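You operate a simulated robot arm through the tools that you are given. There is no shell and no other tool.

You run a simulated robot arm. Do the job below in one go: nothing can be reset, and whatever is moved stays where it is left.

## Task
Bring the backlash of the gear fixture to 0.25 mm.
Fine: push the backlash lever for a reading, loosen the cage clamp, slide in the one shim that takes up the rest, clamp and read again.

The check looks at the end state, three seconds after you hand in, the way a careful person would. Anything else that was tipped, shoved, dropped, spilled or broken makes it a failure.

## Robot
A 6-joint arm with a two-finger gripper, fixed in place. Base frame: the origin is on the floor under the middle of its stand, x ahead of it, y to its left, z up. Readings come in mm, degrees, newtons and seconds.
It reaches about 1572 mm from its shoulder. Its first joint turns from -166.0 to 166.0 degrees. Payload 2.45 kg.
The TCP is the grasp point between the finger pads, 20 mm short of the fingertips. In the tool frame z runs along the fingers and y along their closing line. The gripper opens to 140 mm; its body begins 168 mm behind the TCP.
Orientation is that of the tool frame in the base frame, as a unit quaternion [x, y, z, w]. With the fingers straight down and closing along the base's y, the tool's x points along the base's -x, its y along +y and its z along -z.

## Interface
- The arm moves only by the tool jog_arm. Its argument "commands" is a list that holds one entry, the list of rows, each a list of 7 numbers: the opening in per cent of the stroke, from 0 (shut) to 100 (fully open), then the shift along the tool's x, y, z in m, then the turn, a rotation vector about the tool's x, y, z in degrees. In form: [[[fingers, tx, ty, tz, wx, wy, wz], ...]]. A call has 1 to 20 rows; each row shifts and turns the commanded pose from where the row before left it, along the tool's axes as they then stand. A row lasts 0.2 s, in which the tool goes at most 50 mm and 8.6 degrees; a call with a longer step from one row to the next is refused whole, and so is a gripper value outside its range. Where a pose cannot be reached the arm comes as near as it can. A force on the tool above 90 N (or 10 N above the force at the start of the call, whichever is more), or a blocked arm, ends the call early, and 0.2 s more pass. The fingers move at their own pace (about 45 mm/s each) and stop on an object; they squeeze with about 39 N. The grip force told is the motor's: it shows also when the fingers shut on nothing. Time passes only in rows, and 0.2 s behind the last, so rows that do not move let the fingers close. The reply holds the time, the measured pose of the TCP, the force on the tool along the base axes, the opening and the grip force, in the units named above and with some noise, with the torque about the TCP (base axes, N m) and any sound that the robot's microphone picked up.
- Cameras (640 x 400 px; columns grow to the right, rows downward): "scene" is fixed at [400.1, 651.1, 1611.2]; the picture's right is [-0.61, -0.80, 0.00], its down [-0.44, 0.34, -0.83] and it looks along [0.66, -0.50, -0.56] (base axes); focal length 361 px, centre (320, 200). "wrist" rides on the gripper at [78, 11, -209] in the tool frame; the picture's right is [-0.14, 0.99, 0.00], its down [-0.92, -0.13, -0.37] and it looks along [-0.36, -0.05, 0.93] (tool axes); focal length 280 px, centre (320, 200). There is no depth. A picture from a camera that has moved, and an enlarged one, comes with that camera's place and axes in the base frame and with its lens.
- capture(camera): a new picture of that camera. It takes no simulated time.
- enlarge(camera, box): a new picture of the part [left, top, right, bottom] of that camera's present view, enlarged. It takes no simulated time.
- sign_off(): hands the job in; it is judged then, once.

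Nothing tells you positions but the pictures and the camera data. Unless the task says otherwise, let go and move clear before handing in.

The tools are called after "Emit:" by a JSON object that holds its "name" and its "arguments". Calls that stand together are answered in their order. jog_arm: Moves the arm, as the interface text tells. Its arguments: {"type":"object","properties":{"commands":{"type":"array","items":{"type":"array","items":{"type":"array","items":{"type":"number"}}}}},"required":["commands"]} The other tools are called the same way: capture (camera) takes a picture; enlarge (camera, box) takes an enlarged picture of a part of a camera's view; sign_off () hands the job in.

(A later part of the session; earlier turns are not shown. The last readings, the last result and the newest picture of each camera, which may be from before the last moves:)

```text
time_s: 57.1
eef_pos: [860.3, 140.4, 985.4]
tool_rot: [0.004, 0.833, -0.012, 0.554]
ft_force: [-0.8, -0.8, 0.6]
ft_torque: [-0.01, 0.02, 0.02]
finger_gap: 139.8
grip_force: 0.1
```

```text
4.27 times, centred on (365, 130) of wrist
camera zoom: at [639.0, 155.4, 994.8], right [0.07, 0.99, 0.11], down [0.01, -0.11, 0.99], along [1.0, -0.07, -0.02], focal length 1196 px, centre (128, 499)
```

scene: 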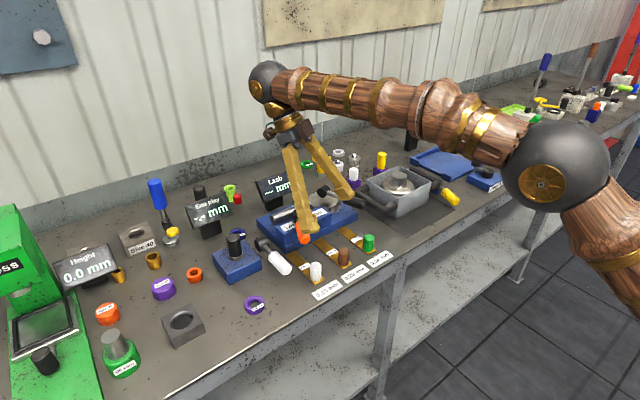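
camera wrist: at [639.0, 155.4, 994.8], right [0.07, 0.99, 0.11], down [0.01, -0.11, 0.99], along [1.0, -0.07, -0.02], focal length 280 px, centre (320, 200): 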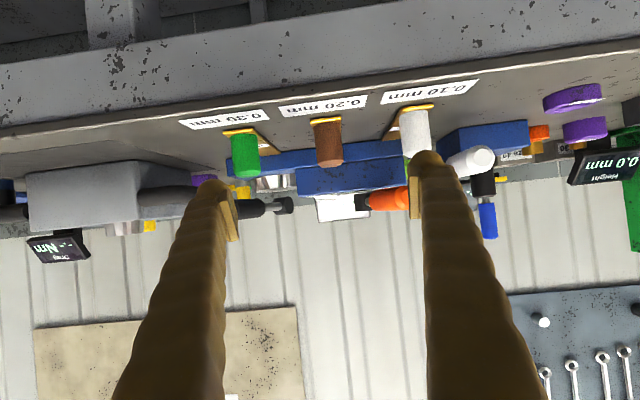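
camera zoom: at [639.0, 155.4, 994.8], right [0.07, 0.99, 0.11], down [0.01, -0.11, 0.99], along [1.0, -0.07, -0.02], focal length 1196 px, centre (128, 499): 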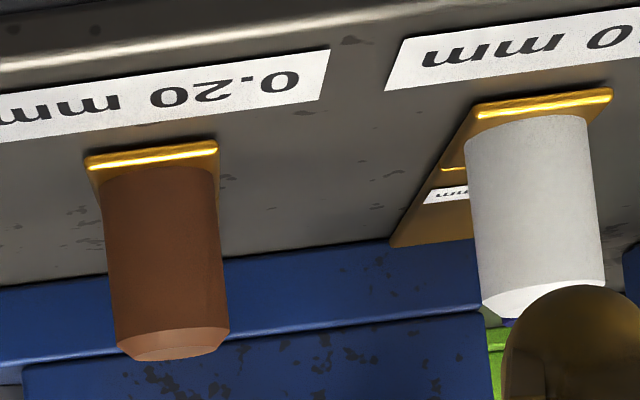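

Emit:
{"name": "enlarge", "arguments": {"camera": "wrist", "box": [350, 148, 366, 158]}}

Emit:
{"name": "enlarge", "arguments": {"camera": "wrist", "box": [396, 148, 412, 158]}}

Emit:
{"name": "enlarge", "arguments": {"camera": "wrist", "box": [290, 160, 306, 170]}}

Emit:
{"name": "enlarge", "arguments": {"camera": "wrist", "box": [350, 134, 366, 144]}}

```text
16.00 times, centred on (358, 153) of wrist
camera zoom: at [639.0, 155.4, 994.8], right [0.07, 0.99, 0.11], down [0.01, -0.11, 0.99], along [1.0, -0.07, -0.02], focal length 4486 px, centre (-288, 952)
```

zoom: 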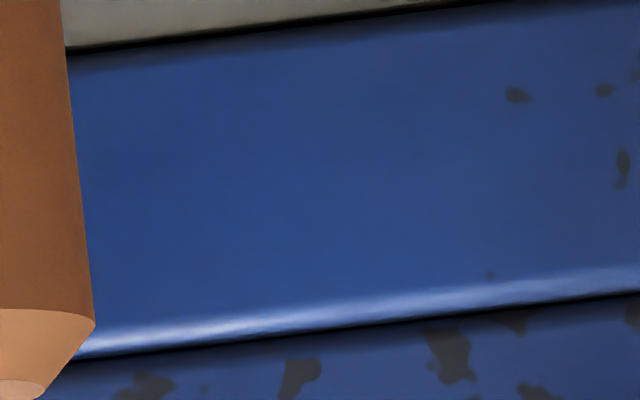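

```text
16.00 times, centred on (404, 153) of wrist
camera zoom: at [639.0, 155.4, 994.8], right [0.07, 0.99, 0.11], down [0.01, -0.11, 0.99], along [1.0, -0.07, -0.02], focal length 4486 px, centre (-1024, 952)
```

zoom: 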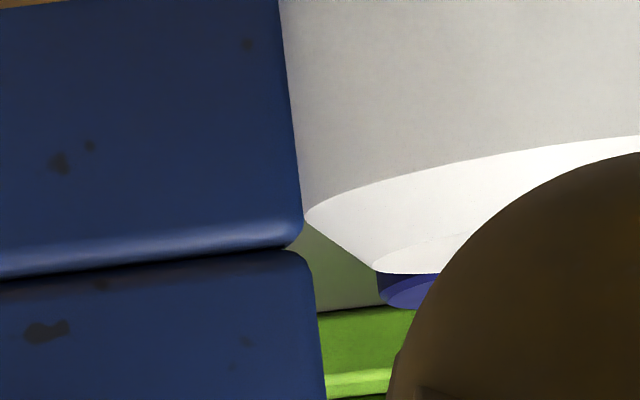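

```text
16.00 times, centred on (298, 165) of wrist
camera zoom: at [639.0, 155.4, 994.8], right [0.07, 0.99, 0.11], down [0.01, -0.11, 0.99], along [1.0, -0.07, -0.02], focal length 4486 px, centre (672, 760)
```

zoom: 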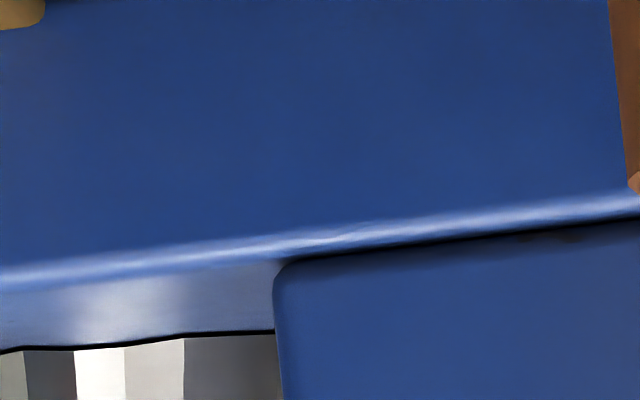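

```text
16.00 times, centred on (358, 139) of wrist
camera zoom: at [639.0, 155.4, 994.8], right [0.07, 0.99, 0.11], down [0.01, -0.11, 0.99], along [1.0, -0.07, -0.02], focal length 4486 px, centre (-288, 1176)
```

zoom: 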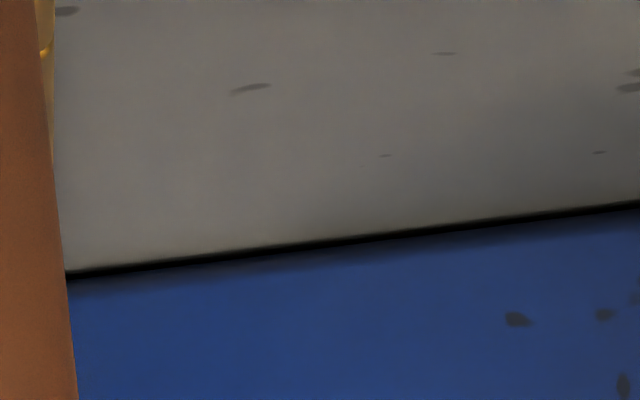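

The seam is tight all round: cage sits directly on the base. I'll go back to vertical and gently test by touch whether the loosened cage can move.

Emit:
{"name": "jog_arm", "arguments": {"commands": [[[100, -0.0461, 0, -0.0193, 0, 0, 0], [100, -0.0461, 0, -0.0193, 0, 0, 0], [100, -0.0461, 0, -0.0193, 0, 0, 0], [100, 0, 0, 0, 0, 7.5, 0], [100, 0, 0, 0, 0, 7.5, 0], [100, 0, 0, 0, 0, 7.5, 0], [100, 0, 0, 0, 0, 7.5, 0], [100, 0, 0, 0, 0, 7.5, 0], [100, 0, 0, 0, 0, 7.5, 0], [100, 0, 0, 0, 0, 7.5, 0], [100, 0, 0, 0, 0, 7.5, 0], [100, 0, 0, 0, 0, 7.5, 0]]]}}

Emit:
{"name": "capture", "arguments": {"camera": "wrist"}}

```text
time_s: 59.7
eef_pos: [862.3, 136.0, 1136.4]
tool_rot: [0.019, 0.999, -0.016, 0.033]
ft_force: [-0.7, -0.4, 0.3]
ft_torque: [-0.03, -0.04, 0.04]
finger_gap: 139.8
grip_force: 0.0
out of reach, approached as far as the arm can: row 6
```

```text
taken
camera wrist: at [771.7, 156.2, 1340.3], right [0.18, 0.98, -0.02], down [0.89, -0.15, 0.43], along [0.42, -0.09, -0.9], focal length 280 px, centre (320, 200)
```

wrist: 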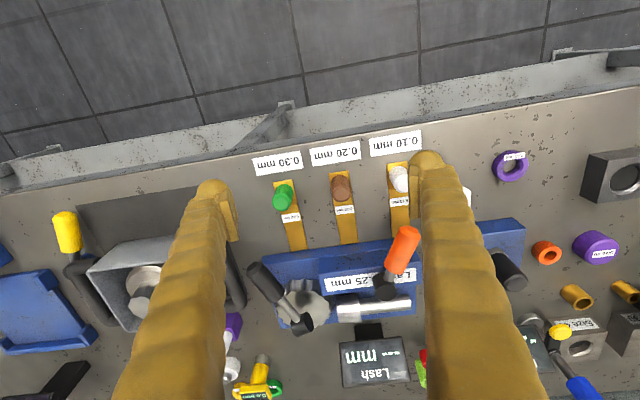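

Emit:
{"name": "jog_arm", "arguments": {"commands": [[[100, 0, 0, 0, -1.83, 3.78, -2.18], [100, 0, 0.05, 0, 0, 0, 0], [100, 0, 0.05, 0, 0, 0, 0], [100, 0, 0, 0, 0, 0, 0]]]}}

Emit:
{"name": "capture", "arguments": {"camera": "wrist"}}

Emit:
{"name": "enlarge", "arguments": {"camera": "wrist", "box": [240, 130, 400, 230]}}

Emit:
{"name": "enlarge", "arguments": {"camera": "scene", "box": [290, 245, 370, 305]}}

```text
time_s: 60.7
eef_pos: [863.2, 237.5, 1134.7]
tool_rot: [0.0, 1.0, 0.0, 0.0]
ft_force: [-0.1, 0.4, -0.2]
ft_torque: [-0.01, -0.01, -0.03]
finger_gap: 140.0
grip_force: 0.1
```

```text
taken
camera wrist: at [785.3, 247.2, 1344.4], right [0.14, 0.99, 0.0], down [0.92, -0.13, 0.37], along [0.37, -0.05, -0.93], focal length 280 px, centre (320, 200)
```

wrist: 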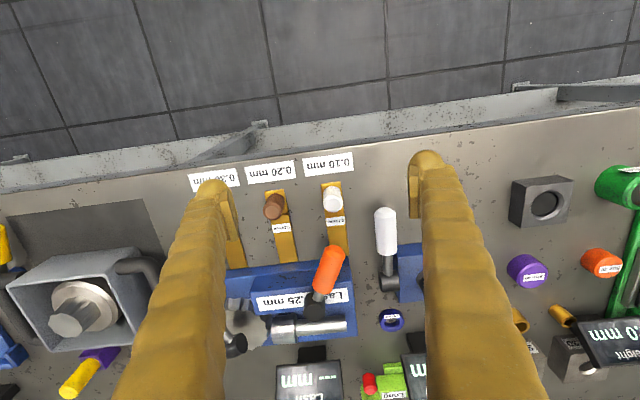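

```text
4.00 times, centred on (320, 180) of wrist
camera zoom: at [785.3, 247.2, 1344.4], right [0.14, 0.99, 0.0], down [0.92, -0.13, 0.37], along [0.37, -0.05, -0.93], focal length 1122 px, centre (320, 280)
```

zoom: 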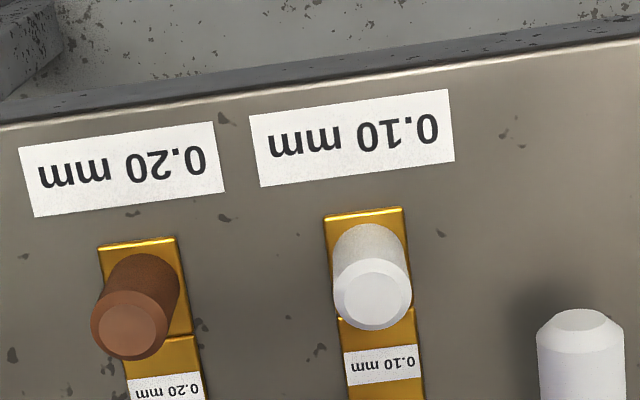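

```text
6.67 times, centred on (330, 275) of scene
camera zoom: at [400.1, 651.1, 1611.2], right [-0.61, -0.8, 0.0], down [-0.44, 0.34, -0.83], along [0.66, -0.5, -0.56], focal length 2407 px, centre (253, -300)
```

zoom: 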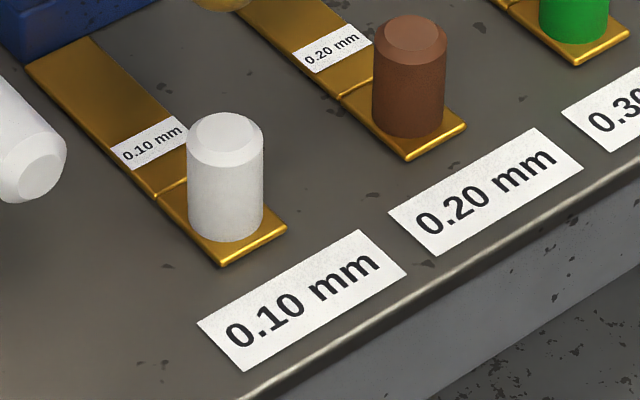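

Bench top is z = 900.0, base top about 929, cage 929–972 with its front flush at x ≈ 1075. I'll turn the gripper 90° and gently take the loosened cage between the fingers to feel whether it is free to move.

Emit:
{"name": "jog_arm", "arguments": {"commands": [[[44, -0.03, -0.02, -0.005, 0, 0, 8.5], [44, 0, 0, 0, 0, 0, 8.5], [44, 0, 0, 0, 0, 0, 8.5], [44, 0, 0, 0, 0, 0, 8.5], [44, 0, 0, 0, 0, 0, 8.5], [44, 0, 0, 0, 0, 0, 8.5], [44, 0, 0, 0, 0, 0, 8.5], [44, 0, 0, 0, 0, 0, 8.5], [44, 0, 0, 0, 0, 0, 8.5], [44, 0, 0, 0, 0, 0, 8.5], [44, 0, 0, 0, 0, 0, 5.0]]]}}

```text
time_s: 63.1
eef_pos: [891.5, 216.6, 1140.3]
tool_rot: [0.708, 0.706, 0.0, 0.001]
ft_force: [0.5, 0.1, 0.8]
ft_torque: [-0.02, -0.02, 0.01]
finger_gap: 61.6
grip_force: 0.0
```

Emit:
{"name": "jog_arm", "arguments": {"commands": [[[44, -0.0103, 0.0416, 0, 0, 0, 0], [44, -0.0103, 0.0416, 0, 0, 0, 0], [44, -0.0103, 0.0416, 0, 0, 0, 0], [44, -0.0103, 0.0416, 0, 0, 0, 0], [44, -0.0103, 0.0416, 0, 0, 0, 0], [44, 0, 0, 0.04, 0, 0, 0], [44, 0, 0, 0.03, 0, 0, 0], [44, 0, 0, 0.0, 0, 0, 0]]]}}

Emit:
{"name": "capture", "arguments": {"camera": "wrist"}}

Emit:
{"name": "enlarge", "arguments": {"camera": "scene", "box": [230, 150, 390, 260]}}

```text
time_s: 64.9
eef_pos: [1100.0, 161.8, 1068.8]
tool_rot: [0.707, 0.707, 0.0, 0.001]
ft_force: [1.0, 0.7, 0.4]
ft_torque: [0.02, -0.02, -0.01]
finger_gap: 61.7
grip_force: 0.0
```

```text
taken
camera wrist: at [1111.6, 240.4, 1278.6], right [0.99, -0.14, 0.0], down [-0.13, -0.92, 0.37], along [-0.05, -0.37, -0.93], focal length 280 px, centre (320, 200)
```

wrist: 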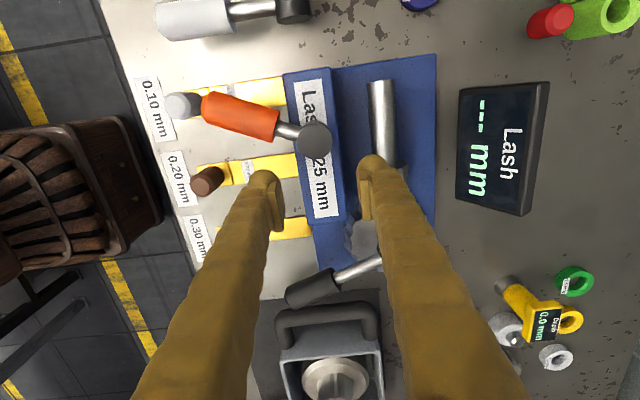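

```text
3.64 times, centred on (310, 205) of scene
camera zoom: at [400.1, 651.1, 1611.2], right [-0.61, -0.8, 0.0], down [-0.44, 0.34, -0.83], along [0.66, -0.5, -0.56], focal length 1313 px, centre (356, 182)
```

zoom: 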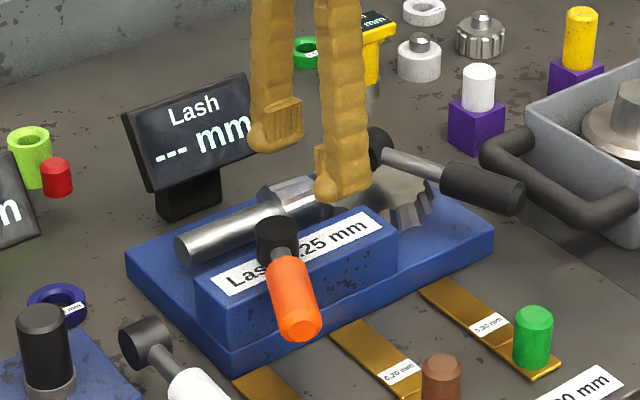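

Emit:
{"name": "jog_arm", "arguments": {"commands": [[[44, 0.004, 0, 0, 0, 0, 0], [44, 0, 0, 0.03, 0, 0, 0], [44, 0, 0, 0.025, 0, 0, 0], [44, 0, 0, 0.01, 0, 0, 0], [44, 0, 0, 0.006, 0, 0, 0], [44, 0, 0, 0.006, 0, 0, 0], [44, 0, 0, 0.006, 0, 0, 0]]]}}

Emit:
{"name": "enlarge", "arguments": {"camera": "wrist", "box": [220, 80, 440, 220]}}

Emit:
{"name": "enlarge", "arguments": {"camera": "scene", "box": [250, 180, 350, 250]}}

```text
time_s: 66.5
eef_pos: [1099.8, 169.7, 986.4]
tool_rot: [0.708, 0.707, 0.0, 0.0]
ft_force: [0.0, -0.7, -0.7]
ft_torque: [0.0, -0.01, -0.01]
finger_gap: 61.3
grip_force: 0.1
```

```text
2.86 times, centred on (330, 150) of wrist
camera zoom: at [1111.7, 246.3, 1197.5], right [0.99, -0.14, 0.0], down [-0.13, -0.92, 0.37], along [-0.05, -0.37, -0.93], focal length 801 px, centre (291, 343)
```

zoom: 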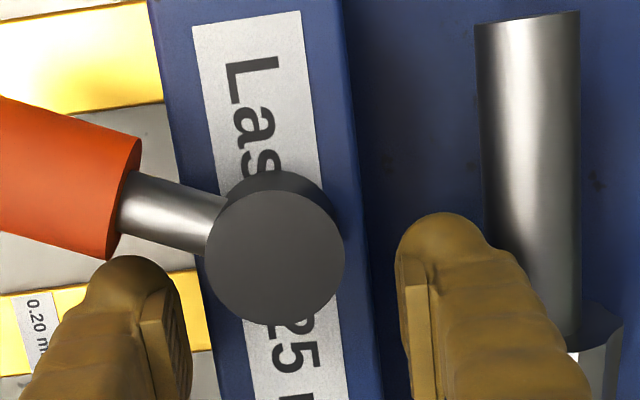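

```text
5.71 times, centred on (300, 215) of scene
camera zoom: at [400.1, 651.1, 1611.2], right [-0.61, -0.8, 0.0], down [-0.44, 0.34, -0.83], along [0.66, -0.5, -0.56], focal length 2063 px, centre (434, 114)
```

zoom: 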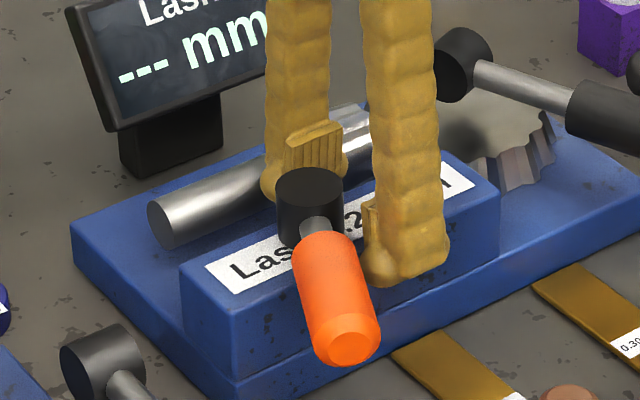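

The fingers straddle the cage cleanly. I'll lower a little more, close gently on it, and read what force it takes to move it.

Emit:
{"name": "jog_arm", "arguments": {"commands": [[[44, 0, -0.002, 0.005, 0, 0, 0], [44, 0, 0, 0.006, 0, 0, 0], [44, 0, 0, 0.005, 0, 0, 0], [36, 0, 0, 0, 0, 0, 0], [30, 0, 0, 0, 0, 0, 0], [30, 0, 0, 0, 0, 0, 0], [30, 0, 0, 0, 0, 0, 0]]]}}

```text
time_s: 68.1
eef_pos: [1099.5, 168.3, 972.0]
tool_rot: [0.707, 0.707, 0.001, 0.0]
ft_force: [12.8, 1.9, -2.7]
ft_torque: [0.02, -0.06, -0.01]
finger_gap: 50.4
grip_force: 6.6
```

Emit:
{"name": "jog_arm", "arguments": {"commands": [[[20, 0, 0.0017, 0, 0, 0, 0], [20, 0, 0, -0.001, 0, 0, 0], [20, 0, 0, -0.001, 0, 0, 0]]]}}

Emit:
{"name": "enlarge", "arguments": {"camera": "scene", "box": [270, 220, 320, 255]}}

```text
time_s: 68.9
eef_pos: [1100.7, 168.0, 970.5]
tool_rot: [0.706, 0.708, -0.002, -0.001]
ft_force: [-8.3, -2.1, -16.5]
ft_torque: [-0.01, 0.05, -0.02]
finger_gap: 49.2
grip_force: 44.7
```

```text
11.43 times, centred on (295, 238) of scene
camera zoom: at [400.1, 651.1, 1611.2], right [-0.61, -0.8, 0.0], down [-0.44, 0.34, -0.83], along [0.66, -0.5, -0.56], focal length 4126 px, centre (606, -229)
```

zoom: 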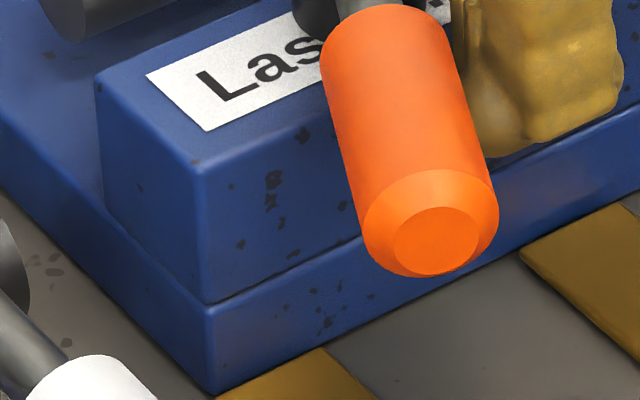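

Emit:
{"name": "jog_arm", "arguments": {"commands": [[[20, 0, 0, -0.001, 0, 0, 0], [20, 0, 0, -0.001, 0, 0, 0]]]}}

Emit:
{"name": "enlarge", "arguments": {"camera": "scene", "box": [270, 220, 320, 255]}}

```text
time_s: 69.5
eef_pos: [1100.6, 168.1, 972.0]
tool_rot: [0.707, 0.707, -0.002, 0.0]
ft_force: [2.1, -0.9, -55.1]
ft_torque: [-0.02, -0.16, 0.1]
finger_gap: 49.3
grip_force: 45.0
```

```text
11.43 times, centred on (295, 238) of scene
camera zoom: at [400.1, 651.1, 1611.2], right [-0.61, -0.8, 0.0], down [-0.44, 0.34, -0.83], along [0.66, -0.5, -0.56], focal length 4126 px, centre (606, -229)
```

zoom: 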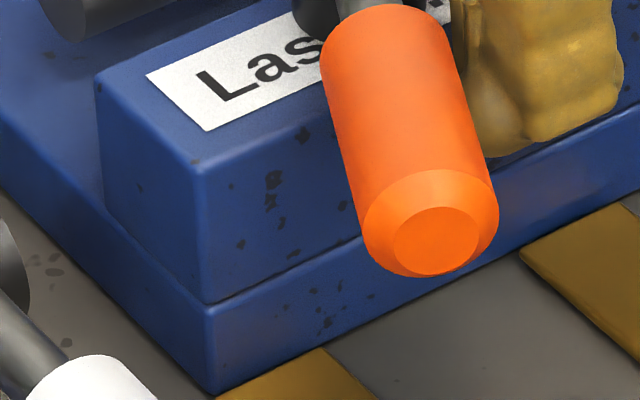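

The cage is rigid vertically (55 N with no motion). I'll relax that and test sideways.

Emit:
{"name": "jog_arm", "arguments": {"commands": [[[20, 0, 0, 0.003, 0, 0, 0], [20, -0.001, 0, 0, 0, 0, 0], [20, -0.001, 0, 0, 0, 0, 0]]]}}

Emit:
{"name": "jog_arm", "arguments": {"commands": [[[20, 0.001, 0, 0, 0, 0, 0], [20, 0.001, 0, 0, 0, 0, 0], [20, 0.001, 0, 0, 0, 0, 0], [20, 0.001, 0, 0, 0, 0, 0]]]}}

```text
time_s: 70.3
eef_pos: [1099.1, 168.0, 973.1]
tool_rot: [0.707, 0.707, 0.0, 0.0]
ft_force: [-13.6, 23.3, -40.0]
ft_torque: [0.25, 0.09, -0.18]
finger_gap: 48.8
grip_force: 45.0
```

```text
time_s: 71.3
eef_pos: [1100.9, 168.4, 971.9]
tool_rot: [0.708, 0.706, -0.001, 0.001]
ft_force: [-22.9, -2.9, -35.9]
ft_torque: [-0.06, 0.15, 0.18]
finger_gap: 49.1
grip_force: 45.1
```

The cage is rigid in every direction, so the fixture body is static. I'll let go and inspect the pinion area more closely for the real slot.

Emit:
{"name": "jog_arm", "arguments": {"commands": [[[30, -0.0005, -0.001, 0.002, 0, 0, 0], [40, 0, 0, 0, 0, 0, 0], [44, 0, 0, 0, 0, 0, 0], [44, 0, 0, 0, 0, 0, 0]]]}}

Emit:
{"name": "enlarge", "arguments": {"camera": "scene", "box": [265, 190, 305, 215]}}

Emit:
{"name": "enlarge", "arguments": {"camera": "wrist", "box": [300, 40, 460, 140]}}

```text
time_s: 72.3
eef_pos: [1099.9, 170.5, 972.0]
tool_rot: [0.707, 0.707, 0.0, 0.0]
ft_force: [0.6, 0.6, -0.3]
ft_torque: [0.01, 0.0, -0.01]
finger_gap: 61.3
grip_force: 0.0
```

```text
16.00 times, centred on (285, 202) of scene
camera zoom: at [400.1, 651.1, 1611.2], right [-0.61, -0.8, 0.0], down [-0.44, 0.34, -0.83], along [0.66, -0.5, -0.56], focal length 5776 px, centre (880, 160)
```

zoom: 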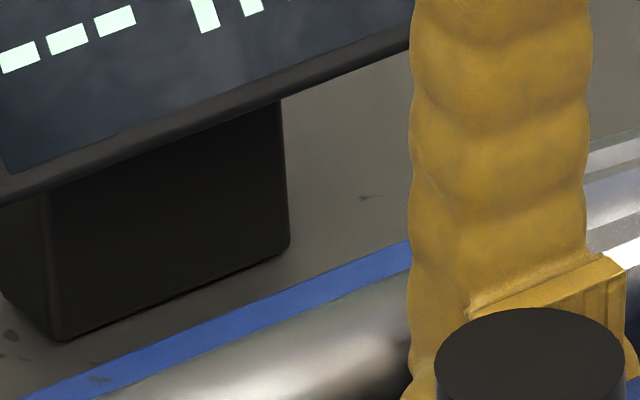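

```text
4.00 times, centred on (380, 90) of wrist
camera zoom: at [1110.4, 247.4, 1181.4], right [0.99, -0.14, 0.0], down [-0.13, -0.92, 0.37], along [-0.05, -0.37, -0.93], focal length 1122 px, centre (80, 640)
```

zoom: 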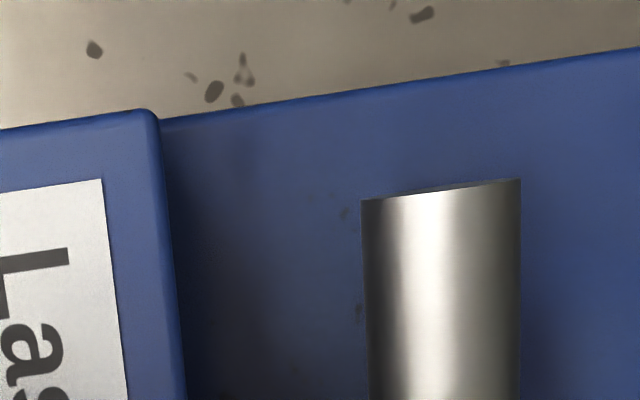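

Nothing there either. I'll lift clear and check the wall sheets and the fixture's right side for any hint of where the shim goes.

Emit:
{"name": "jog_arm", "arguments": {"commands": [[[44, 0, 0, -0.03, 0, 0, 0], [44, 0, 0, -0.04, 0, 0, 0], [44, 0, 0, -0.05, 0, 0, 0], [44, 0, -0.05, -0.03, 0, 0, 0], [44, 0, -0.05, 0, 0, 0, 0], [44, 0, -0.05, 0, 0, 0, 0]]]}}

Emit:
{"name": "enlarge", "arguments": {"camera": "scene", "box": [240, 0, 640, 140]}}

Emit:
{"name": "enlarge", "arguments": {"camera": "scene", "box": [0, 150, 250, 400]}}

Emit:
{"name": "enlarge", "arguments": {"camera": "scene", "box": [400, 80, 640, 220]}}

```text
refused: row 4 steps farther than a row can; nothing moved
```

```text
1.60 times, centred on (440, 70) of scene
camera zoom: at [400.1, 651.1, 1611.2], right [-0.61, -0.8, 0.0], down [-0.44, 0.34, -0.83], along [0.66, -0.5, -0.56], focal length 578 px, centre (128, 408)
```

zoom: 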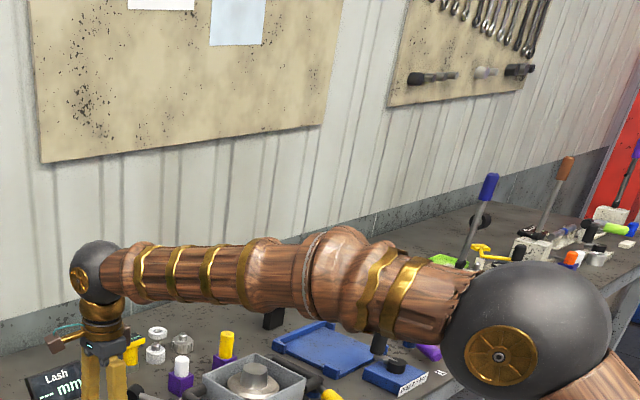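

```text
1.60 times, centred on (125, 275) of scene
camera zoom: at [400.1, 651.1, 1611.2], right [-0.61, -0.8, 0.0], down [-0.44, 0.34, -0.83], along [0.66, -0.5, -0.56], focal length 578 px, centre (632, 80)
```

zoom: 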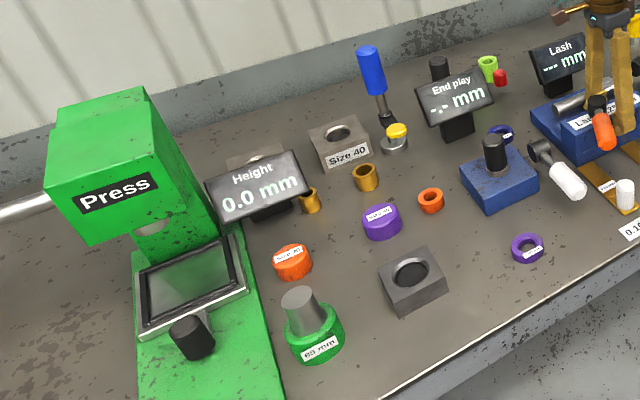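

```text
2.67 times, centred on (520, 150) of scene
camera zoom: at [400.1, 651.1, 1611.2], right [-0.61, -0.8, 0.0], down [-0.44, 0.34, -0.83], along [0.66, -0.5, -0.56], focal length 963 px, centre (-213, 333)
```

zoom: 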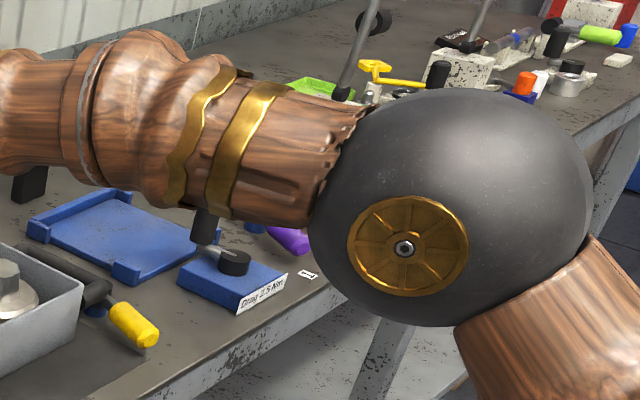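

Emit:
{"name": "jog_arm", "arguments": {"commands": [[[44, 0, 0, -0.03, 0, 0, 0], [44, 0, 0, -0.04, 0, 0, 0], [44, 0, 0, -0.045, 0, 0, 0], [44, 0, 0, -0.045, 0, 0, 0], [44, 0, 0, -0.045, 0, 0, 0]]]}}

Emit:
{"name": "capture", "arguments": {"camera": "wrist"}}

Emit:
{"name": "enlarge", "arguments": {"camera": "scene", "box": [250, 170, 370, 260]}}

```text
time_s: 73.5
eef_pos: [1098.8, 169.4, 1175.3]
tool_rot: [0.706, 0.708, -0.001, 0.0]
ft_force: [0.4, 0.0, -0.6]
ft_torque: [-0.05, 0.0, 0.0]
finger_gap: 61.7
grip_force: 0.2
```

```text
taken
camera wrist: at [1109.8, 246.2, 1384.1], right [0.99, -0.14, 0.0], down [-0.13, -0.92, 0.37], along [-0.05, -0.37, -0.93], focal length 280 px, centre (320, 200)
```

wrist: 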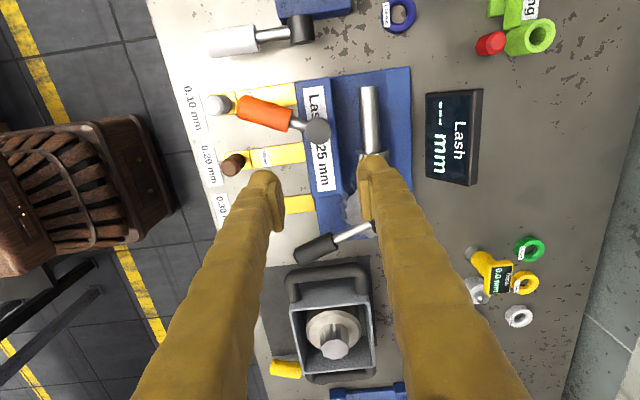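

```text
4.44 times, centred on (310, 215) of scene
camera zoom: at [400.1, 651.1, 1611.2], right [-0.61, -0.8, 0.0], down [-0.44, 0.34, -0.83], along [0.66, -0.5, -0.56], focal length 1604 px, centre (364, 133)
```

zoom: 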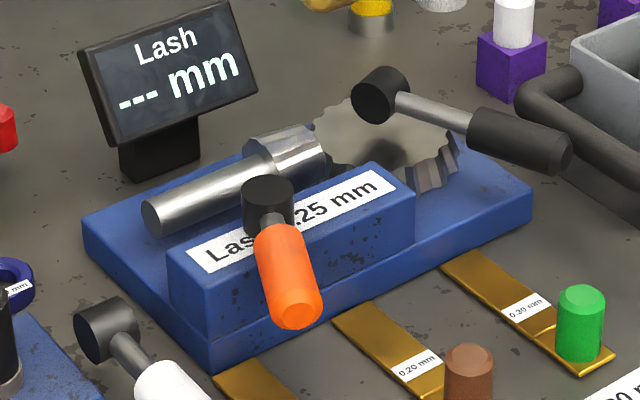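

I'll take a lower look along the fixture from its left end, to see under the pinion and into the channel behind the cage.

Emit:
{"name": "jog_arm", "arguments": {"commands": [[[100, 0.036, -0.02, -0.01, 0, 0, 0], [100, 0.036, -0.02, -0.01, 0, 0, 0], [100, 0.036, -0.02, 0, 0, 0, 0], [100, 0.036, -0.02, 0, 0, 0, 0], [100, 0.036, -0.02, 0, 0, 0, 0], [100, 0, 0, 0, 0, -7.5, 0], [100, 0, 0, 0, 0, -7.5, 0], [100, 0, 0, 0, 0, -7.5, 0], [100, 0, 0, 0, 0, -7.5, 0], [100, 0, 0, 0, 0, -7.5, 0], [100, 0, 0, 0, 0, -7.5, 0]]]}}

Emit:
{"name": "capture", "arguments": {"camera": "wrist"}}

```text
time_s: 75.9
eef_pos: [997.7, 348.7, 1196.5]
tool_rot: [0.653, 0.653, -0.268, 0.273]
ft_force: [-0.5, -0.4, 0.4]
ft_torque: [0.07, 0.02, 0.02]
finger_gap: 140.3
grip_force: 0.1
```

```text
taken
camera wrist: at [1008.3, 551.1, 1288.7], right [0.99, -0.09, 0.1], down [-0.13, -0.39, 0.91], along [-0.04, -0.92, -0.4], focal length 280 px, centre (320, 200)
```

wrist: 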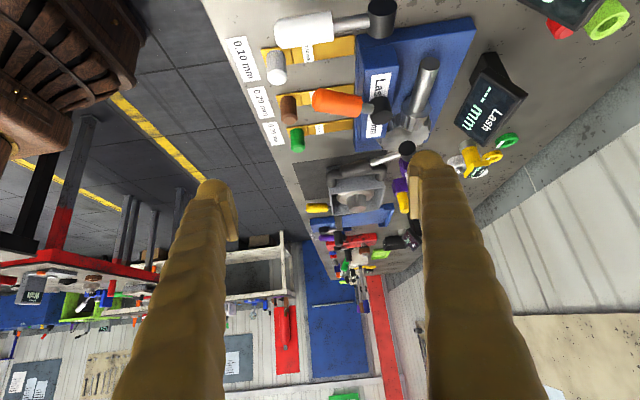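

Emit:
{"name": "enlarge", "arguments": {"camera": "wrist", "box": [340, 10, 490, 160]}}

Emit:
{"name": "enlarge", "arguments": {"camera": "wrist", "box": [355, 20, 455, 90]}}

Emit:
{"name": "enlarge", "arguments": {"camera": "wrist", "box": [300, 110, 440, 280]}}

```text
2.67 times, centred on (415, 85) of wrist
camera zoom: at [1008.3, 551.1, 1288.7], right [0.99, -0.09, 0.1], down [-0.13, -0.39, 0.91], along [-0.04, -0.92, -0.4], focal length 748 px, centre (67, 507)
```

zoom: 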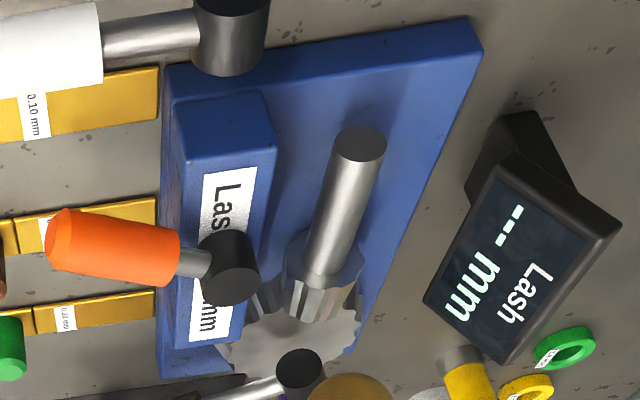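

```text
5.71 times, centred on (405, 55) of wrist
camera zoom: at [1008.3, 551.1, 1288.7], right [0.99, -0.09, 0.1], down [-0.13, -0.39, 0.91], along [-0.04, -0.92, -0.4], focal length 1602 px, centre (-166, 1029)
```

zoom: 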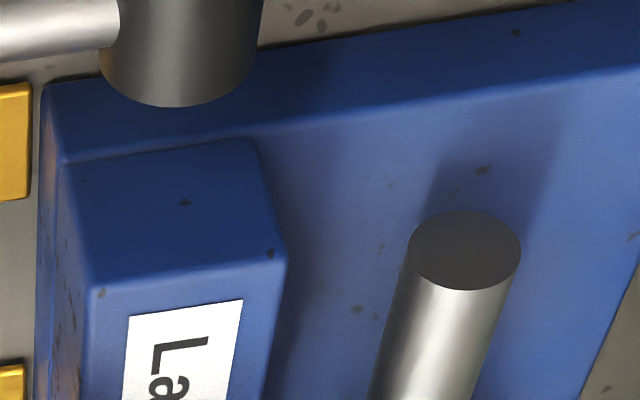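

```text
2.35 times, centred on (370, 195) of wrist
camera zoom: at [1008.3, 551.1, 1288.7], right [0.99, -0.09, 0.1], down [-0.13, -0.39, 0.91], along [-0.04, -0.92, -0.4], focal length 660 px, centre (202, 212)
```

zoom: 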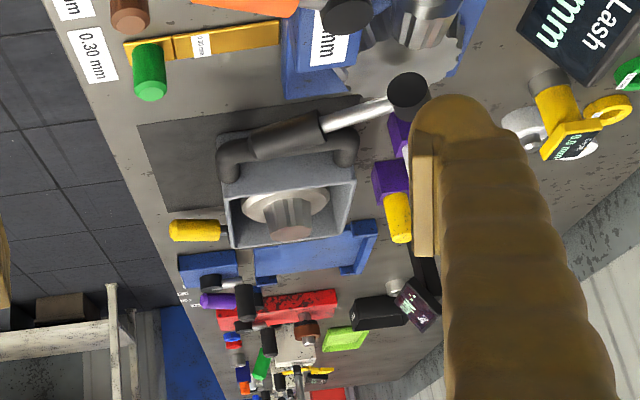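

No opening anywhere visually. The remaining way to find the seat is by feel with the right shim, so I'll return to the normal orientation and go to the 0.10 mm (white) shim.

Emit:
{"name": "jog_arm", "arguments": {"commands": [[[60, 0, 0, 0, 0, 7.5, 0], [60, 0, 0, 0, 0, 7.5, 0], [60, 0, 0, 0, 0, 7.5, 0], [60, 0, 0, 0, 0, 7.5, 0], [60, 0, 0, 0, 0, 7.5, 0], [60, 0, 0, 0, 0, 7.5, 0], [60, 0, 0, 0, 0, 0, -8.5], [60, 0, 0, 0, 0, 0, -8.5], [60, 0, 0, 0, 0, 0, -8.5], [60, 0, 0, 0, 0, 0, -8.5], [60, 0, 0, 0, 0, 0, -8.5], [60, 0, 0, 0, 0, 0, -8.5], [60, 0, 0, 0, 0, 0, -8.5], [60, 0, 0, 0, 0, 0, -8.5], [60, 0, 0, 0, 0, 0, -8.5], [60, 0, 0, 0, 0, 0, -8.5], [60, 0, 0, 0, 0, 0, -5.0]]]}}

```text
time_s: 79.5
eef_pos: [999.2, 350.1, 1194.7]
tool_rot: [-0.001, 1.0, 0.001, 0.002]
ft_force: [-0.2, 0.1, -0.2]
ft_torque: [0.01, -0.02, -0.02]
finger_gap: 83.8
grip_force: 0.0
```

Emit:
{"name": "jog_arm", "arguments": {"commands": [[[30, 0.0163, -0.0347, 0, 0, 0, 0], [30, 0.0163, -0.0347, 0, 0, 0, 0], [30, 0.0163, -0.0347, 0, 0, 0, 0], [30, 0, 0, 0.045, 0, 0, 0], [30, 0, 0, 0.045, 0, 0, 0], [30, 0, 0, 0.045, 0, 0, 0], [30, 0, 0, 0, 0, 0, 0]]]}}

Emit:
{"name": "capture", "arguments": {"camera": "wrist"}}

Emit:
{"name": "enlarge", "arguments": {"camera": "scene", "box": [270, 210, 370, 300]}}

```text
time_s: 81.1
eef_pos: [950.3, 245.2, 1061.5]
tool_rot: [0.001, 1.0, -0.001, 0.001]
ft_force: [-0.2, 0.7, -0.2]
ft_torque: [-0.03, -0.03, 0.02]
finger_gap: 41.9
grip_force: 0.1
```

```text
taken
camera wrist: at [872.2, 256.0, 1271.7], right [0.14, 0.99, 0.0], down [0.92, -0.13, 0.37], along [0.37, -0.05, -0.93], focal length 280 px, centre (320, 200)
```

wrist: 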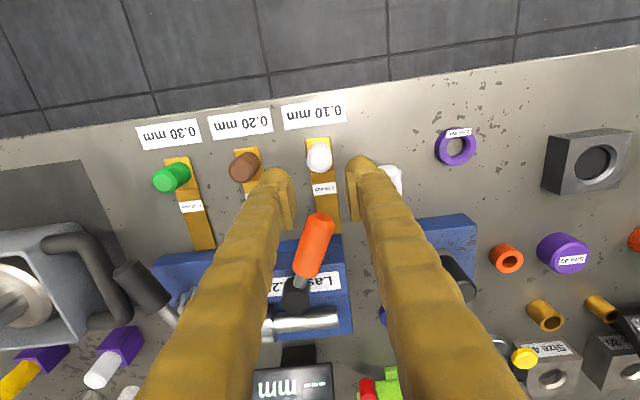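

```text
4.44 times, centred on (320, 255) of scene
camera zoom: at [400.1, 651.1, 1611.2], right [-0.61, -0.8, 0.0], down [-0.44, 0.34, -0.83], along [0.66, -0.5, -0.56], focal length 1604 px, centre (320, -44)
```

zoom: 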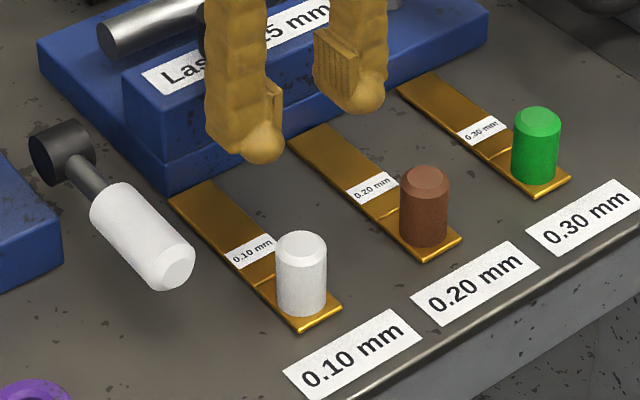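

Emit:
{"name": "enlarge", "arguments": {"camera": "wrist", "box": [280, 120, 380, 200]}}

```text
5.00 times, centred on (330, 160) of wrist
camera zoom: at [872.2, 256.0, 1271.7], right [0.14, 0.99, 0.0], down [0.92, -0.13, 0.37], along [0.37, -0.05, -0.93], focal length 1402 px, centre (270, 400)
```

zoom: 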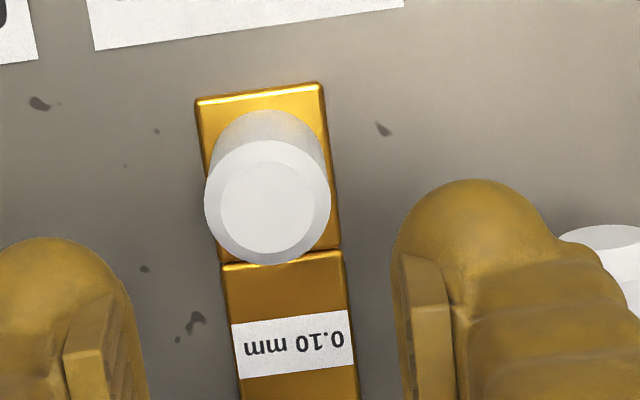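

The open fingers are centred over the white peg (949, 244.5). I'll go down around it and close.

Emit:
{"name": "jog_arm", "arguments": {"commands": [[[30, 0.001, -0.0005, 0.04, 0, 0, 0], [30, 0, 0, 0.04, 0, 0, 0], [30, 0, 0, 0.03, 0, 0, 0], [30, 0, 0, 0.018, 0, 0, 0], [30, 0, 0, 0, 0, 0, 0], [10, 0, 0, 0, 0, 0, 0], [10, 0, 0, 0, 0, 0, 0], [10, 0, 0, 0, 0, 0, 0]]]}}

Emit:
{"name": "enlarge", "arguments": {"camera": "scene", "box": [260, 210, 370, 300]}}

```text
time_s: 82.9
eef_pos: [949.6, 244.5, 932.1]
tool_rot: [0.0, 1.0, 0.0, 0.001]
ft_force: [-0.1, -5.8, -3.1]
ft_torque: [-0.05, 0.01, 0.01]
finger_gap: 28.6
grip_force: 43.8
```

```text
4.44 times, centred on (315, 255) of scene
camera zoom: at [400.1, 651.1, 1611.2], right [-0.61, -0.8, 0.0], down [-0.44, 0.34, -0.83], along [0.66, -0.5, -0.56], focal length 1604 px, centre (342, -44)
```

zoom: 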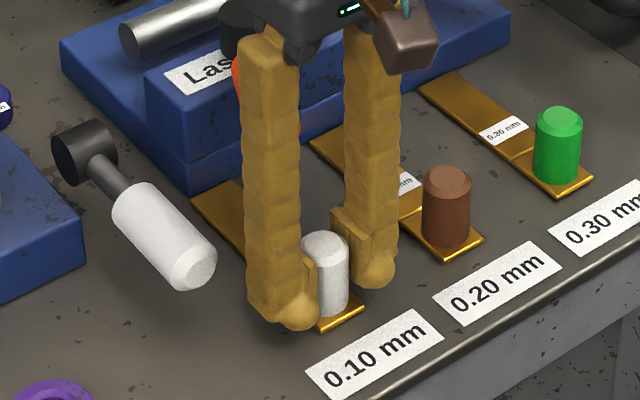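

The white peg is held (28.6 mm). First probe: nudge the shim straight forward at bench level by a few millimetres while watching the force.

Emit:
{"name": "jog_arm", "arguments": {"commands": [[[10, 0, 0, -0.0015, 0, 0, 0], [10, -0.0015, 0, 0, 0, 0, 0], [10, -0.0015, 0, 0, 0, 0, 0]]]}}

Emit:
{"name": "jog_arm", "arguments": {"commands": [[[10, -0.0015, 0, 0, 0, 0, 0], [10, -0.001, 0, 0, 0, 0, 0]]]}}

Emit:
{"name": "enlarge", "arguments": {"camera": "scene", "box": [260, 210, 340, 270]}}

```text
time_s: 83.7
eef_pos: [951.8, 244.9, 932.0]
tool_rot: [0.0, 1.0, -0.001, 0.0]
ft_force: [-0.9, -11.7, -34.1]
ft_torque: [-0.1, 0.23, 0.01]
finger_gap: 28.4
grip_force: 45.0
```

```text
time_s: 84.3
eef_pos: [956.5, 246.1, 932.5]
tool_rot: [0.001, 1.0, 0.0, 0.0]
ft_force: [-0.7, -15.3, -42.2]
ft_torque: [-0.03, 0.1, 0.0]
finger_gap: 28.6
grip_force: 45.1
```

```text
6.67 times, centred on (300, 240) of scene
camera zoom: at [400.1, 651.1, 1611.2], right [-0.61, -0.8, 0.0], down [-0.44, 0.34, -0.83], along [0.66, -0.5, -0.56], focal length 2407 px, centre (453, -67)
```

zoom: 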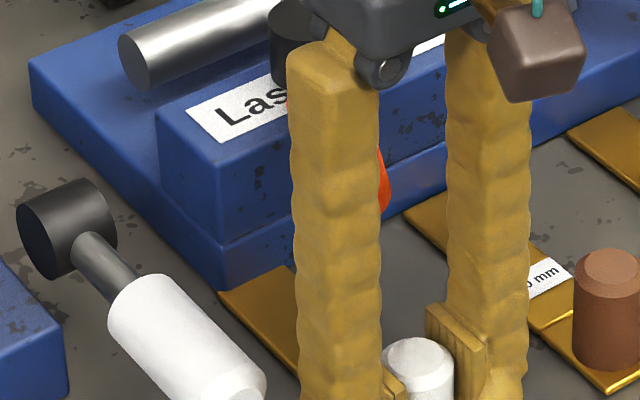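

Very informative: the shim slides freely toward the fixture (5 mm with no x‑force, tongue entering under the base) but is rigid upward and sideways, so it runs on a guide straight in. I'll take the preload off and keep sliding it gently.

Emit:
{"name": "jog_arm", "arguments": {"commands": [[[10, 0, -0.001, 0.0015, 0, 0, 0], [10, -0.003, 0, 0.0005, 0, 0, 0], [10, -0.004, 0, 0, 0, 0, 0]]]}}

Emit:
{"name": "enlarge", "arguments": {"camera": "scene", "box": [260, 210, 340, 270]}}

```text
time_s: 85.1
eef_pos: [962.3, 245.7, 932.9]
tool_rot: [0.0, 1.0, -0.001, 0.002]
ft_force: [0.2, 0.6, -18.6]
ft_torque: [0.0, 0.01, -0.01]
finger_gap: 28.5
grip_force: 44.9
```

```text
6.67 times, centred on (300, 240) of scene
camera zoom: at [400.1, 651.1, 1611.2], right [-0.61, -0.8, 0.0], down [-0.44, 0.34, -0.83], along [0.66, -0.5, -0.56], focal length 2407 px, centre (453, -67)
```

zoom: 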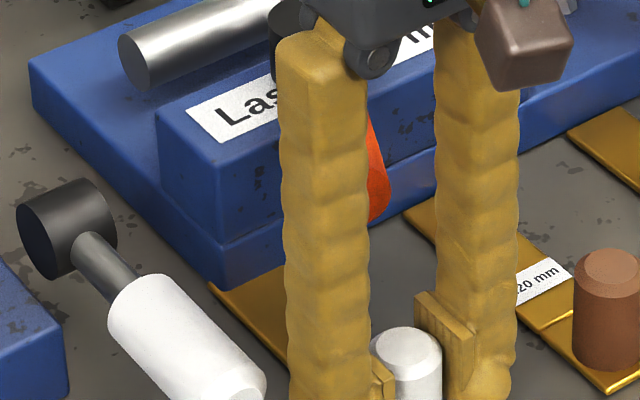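

Emit:
{"name": "enlarge", "arguments": {"camera": "scene", "box": [278, 232, 302, 250]}}

Emit:
{"name": "capture", "arguments": {"camera": "wrist"}}

```text
16.00 times, centred on (290, 241) of scene
camera zoom: at [400.1, 651.1, 1611.2], right [-0.61, -0.8, 0.0], down [-0.44, 0.34, -0.83], along [0.66, -0.5, -0.56], focal length 5776 px, centre (800, -456)
```

zoom: 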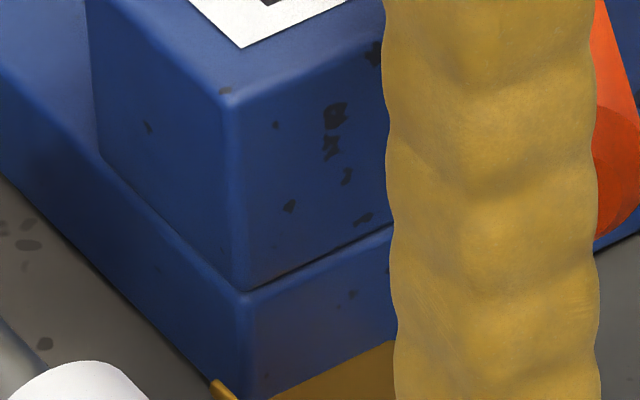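

```text
taken
camera wrist: at [885.1, 255.2, 1142.6], right [0.14, 0.99, 0.0], down [0.92, -0.13, 0.37], along [0.37, -0.05, -0.93], focal length 280 px, centre (320, 200)
```

wrist: 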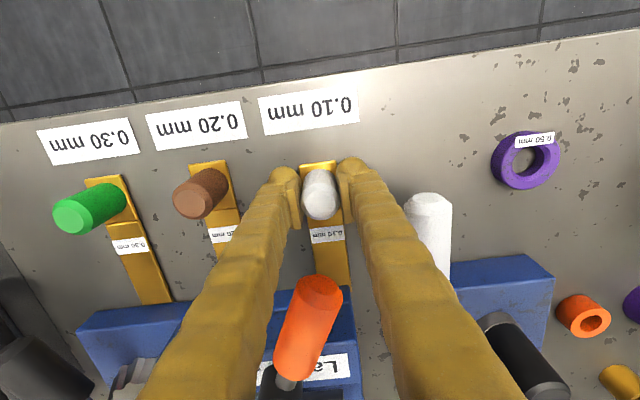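

The tongue is clearly passing into the base, so each shim is on its own slide. I'll slide a bit further with the grip, stopping before my fingers reach the orange handle overhead.

Emit:
{"name": "jog_arm", "arguments": {"commands": [[[10, -0.004, 0, 0.001, 0, 0, 0], [10, -0.0045, 0, 0, 0, 0, 0], [10, -0.0045, 0, 0, 0, 0, 0], [10, -0.004, 0, 0, 0, 0, 0]]]}}

Emit:
{"name": "enlarge", "arguments": {"camera": "scene", "box": [250, 180, 370, 280]}}

Emit:
{"name": "capture", "arguments": {"camera": "wrist"}}

```text
time_s: 86.1
eef_pos: [980.4, 245.6, 933.2]
tool_rot: [0.001, 1.0, 0.0, 0.002]
ft_force: [-0.1, 15.0, 15.5]
ft_torque: [0.17, 0.25, -0.02]
finger_gap: 28.5
grip_force: 45.7
```

```text
4.00 times, centred on (310, 230) of scene
camera zoom: at [400.1, 651.1, 1611.2], right [-0.61, -0.8, 0.0], down [-0.44, 0.34, -0.83], along [0.66, -0.5, -0.56], focal length 1444 px, centre (360, 80)
```

zoom: 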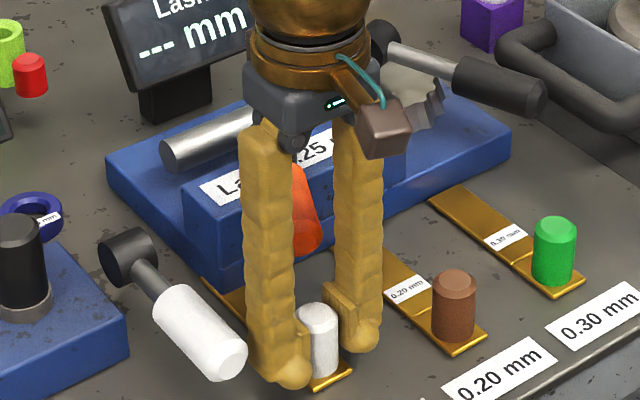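

```text
taken
camera wrist: at [901.8, 255.1, 1142.6], right [0.14, 0.99, 0.0], down [0.92, -0.13, 0.37], along [0.37, -0.05, -0.93], focal length 280 px, centre (320, 200)
```

wrist: 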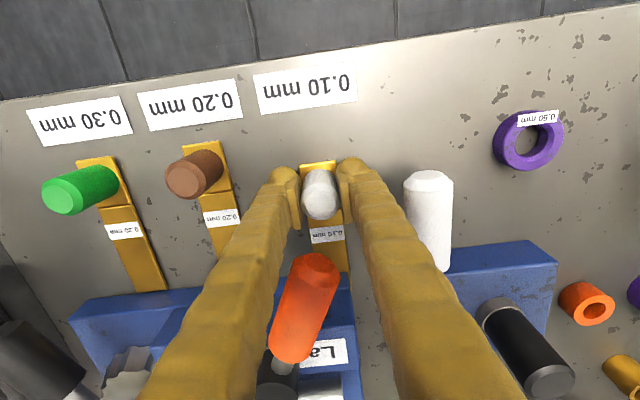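

Shim 0.10 is about 30 mm in and moves freely. To pass under the orange handle I'll let go, back up, and push the peg the rest of the way with the closed fingertips from a forward‑tilted pose.

Emit:
{"name": "jog_arm", "arguments": {"commands": [[[10, 0, 0.001, -0.0004, 0, 0, 0], [28, 0, 0, 0, 0, 0, 0], [28, 0, 0, 0, 0, 0, 0], [28, 0, 0, -0.03, 0, 0, 0], [28, 0, 0, -0.045, 0, 0, 0], [28, 0, 0, -0.045, 0, 0, 0], [0, 0.04, 0, 0, 0, 0, 0], [0, 0.04, 0, 0, 0, 0, 0]]]}}

Emit:
{"name": "enlarge", "arguments": {"camera": "scene", "box": [250, 190, 370, 290]}}

Emit:
{"name": "capture", "arguments": {"camera": "wrist"}}

```text
time_s: 87.9
eef_pos: [895.9, 247.5, 1051.2]
tool_rot: [0.0, 1.0, 0.001, 0.0]
ft_force: [-0.5, 0.2, 0.1]
ft_torque: [-0.01, 0.01, 0.02]
finger_gap: 0.0
grip_force: 10.8
```

```text
4.00 times, centred on (310, 240) of scene
camera zoom: at [400.1, 651.1, 1611.2], right [-0.61, -0.8, 0.0], down [-0.44, 0.34, -0.83], along [0.66, -0.5, -0.56], focal length 1444 px, centre (360, 40)
```

zoom: 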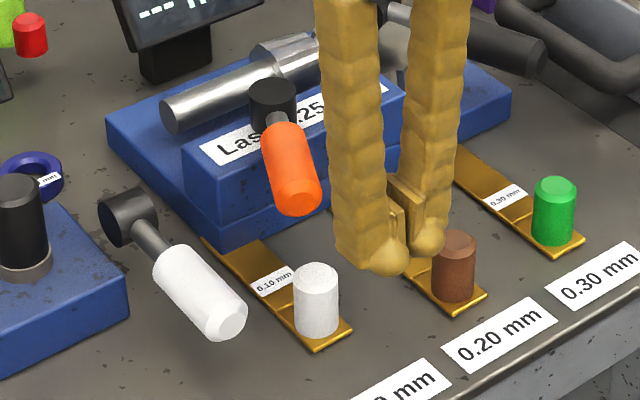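

```text
taken
camera wrist: at [819.9, 257.7, 1261.5], right [0.14, 0.99, 0.0], down [0.92, -0.13, 0.37], along [0.36, -0.05, -0.93], focal length 280 px, centre (320, 200)
```

wrist: 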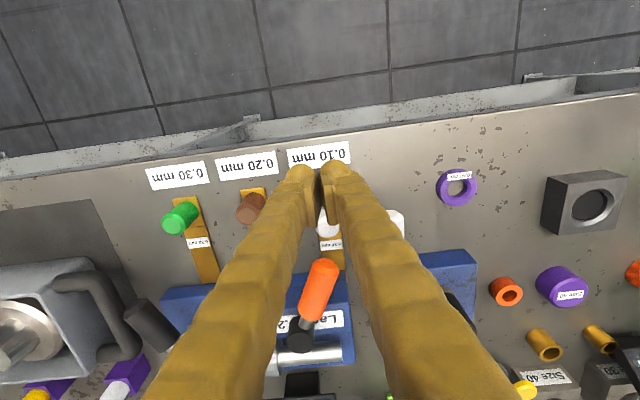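

Emit:
{"name": "enlarge", "arguments": {"camera": "scene", "box": [285, 225, 345, 280]}}

```text
7.27 times, centred on (315, 252) of scene
camera zoom: at [400.1, 651.1, 1611.2], right [-0.61, -0.8, 0.0], down [-0.44, 0.34, -0.83], along [0.66, -0.5, -0.56], focal length 2625 px, centre (356, -182)
```

zoom: 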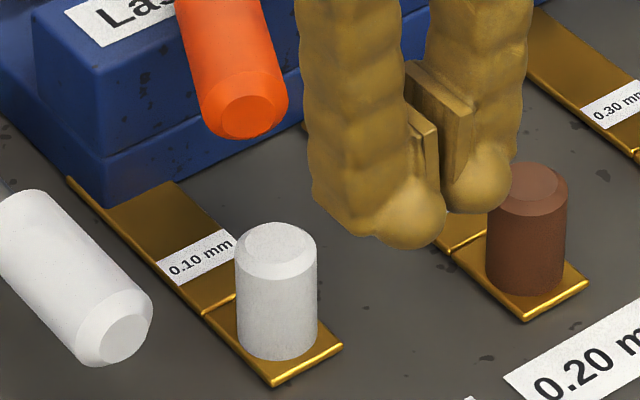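

Emit:
{"name": "jog_arm", "arguments": {"commands": [[[0, 0, -0.001, 0, 0, -7.86, 0], [0, 0, 0, 0, 0, -7.86, 0], [0, 0, 0, 0, 0, -7.86, 0], [0, 0, 0, 0, 0, -7.86, 0], [0, 0, 0, 0, 0, -7.86, 0], [0, 0, 0, 0, 0, -7.86, 0], [0, 0, 0, 0, 0, -7.86, 0]]]}}

Emit:
{"name": "capture", "arguments": {"camera": "scene"}}

```text
time_s: 89.7
eef_pos: [881.3, 227.3, 1028.8]
tool_rot: [0.073, 0.904, 0.005, 0.421]
ft_force: [-0.3, -0.6, -0.5]
ft_torque: [0.01, -0.02, 0.06]
finger_gap: 0.2
grip_force: 29.6
stopped in row 7: the arm was blocked; the commanded pose is now the measured one
```

```text
taken
```

scene: 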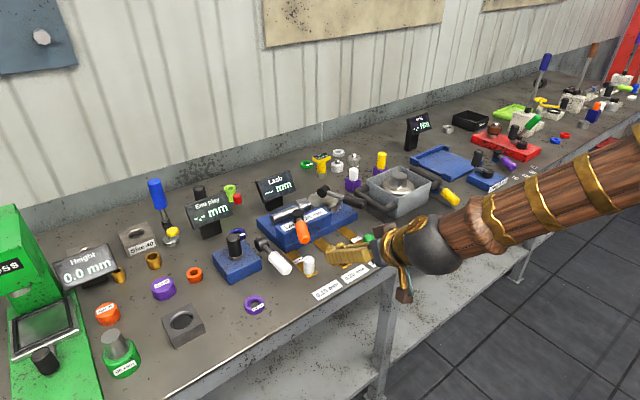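

Emit:
{"name": "enlarge", "arguments": {"camera": "scene", "box": [270, 180, 470, 310]}}

Emit:
{"name": "capture", "arguments": {"camera": "wrist"}}

```text
3.08 times, centred on (370, 245) of scene
camera zoom: at [400.1, 651.1, 1611.2], right [-0.61, -0.8, 0.0], down [-0.44, 0.34, -0.83], along [0.66, -0.5, -0.56], focal length 1111 px, centre (166, 62)
```

zoom: 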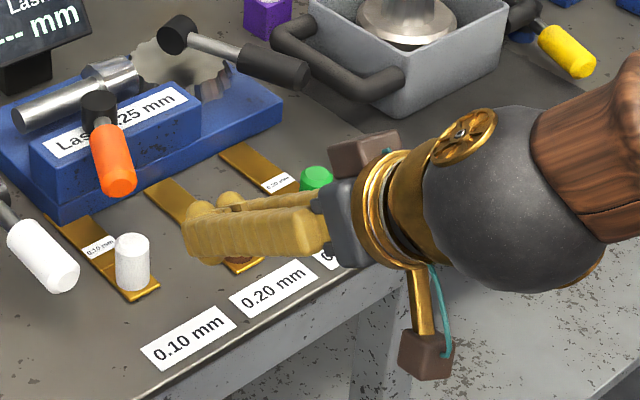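

```text
taken
camera wrist: at [673.2, 258.7, 1105.5], right [0.21, 0.96, 0.17], down [0.29, -0.23, 0.93], along [0.93, -0.15, -0.32], focal length 280 px, centre (320, 200)
```

wrist: 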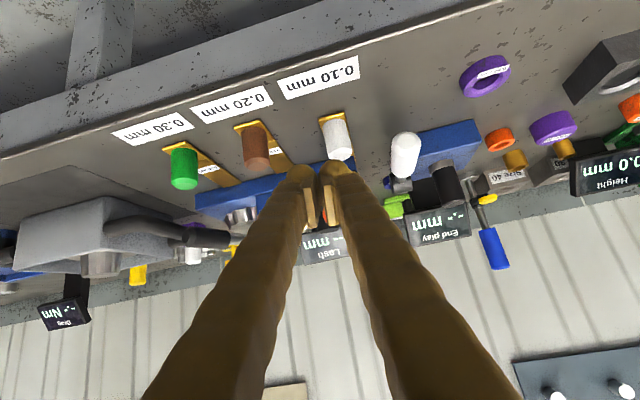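

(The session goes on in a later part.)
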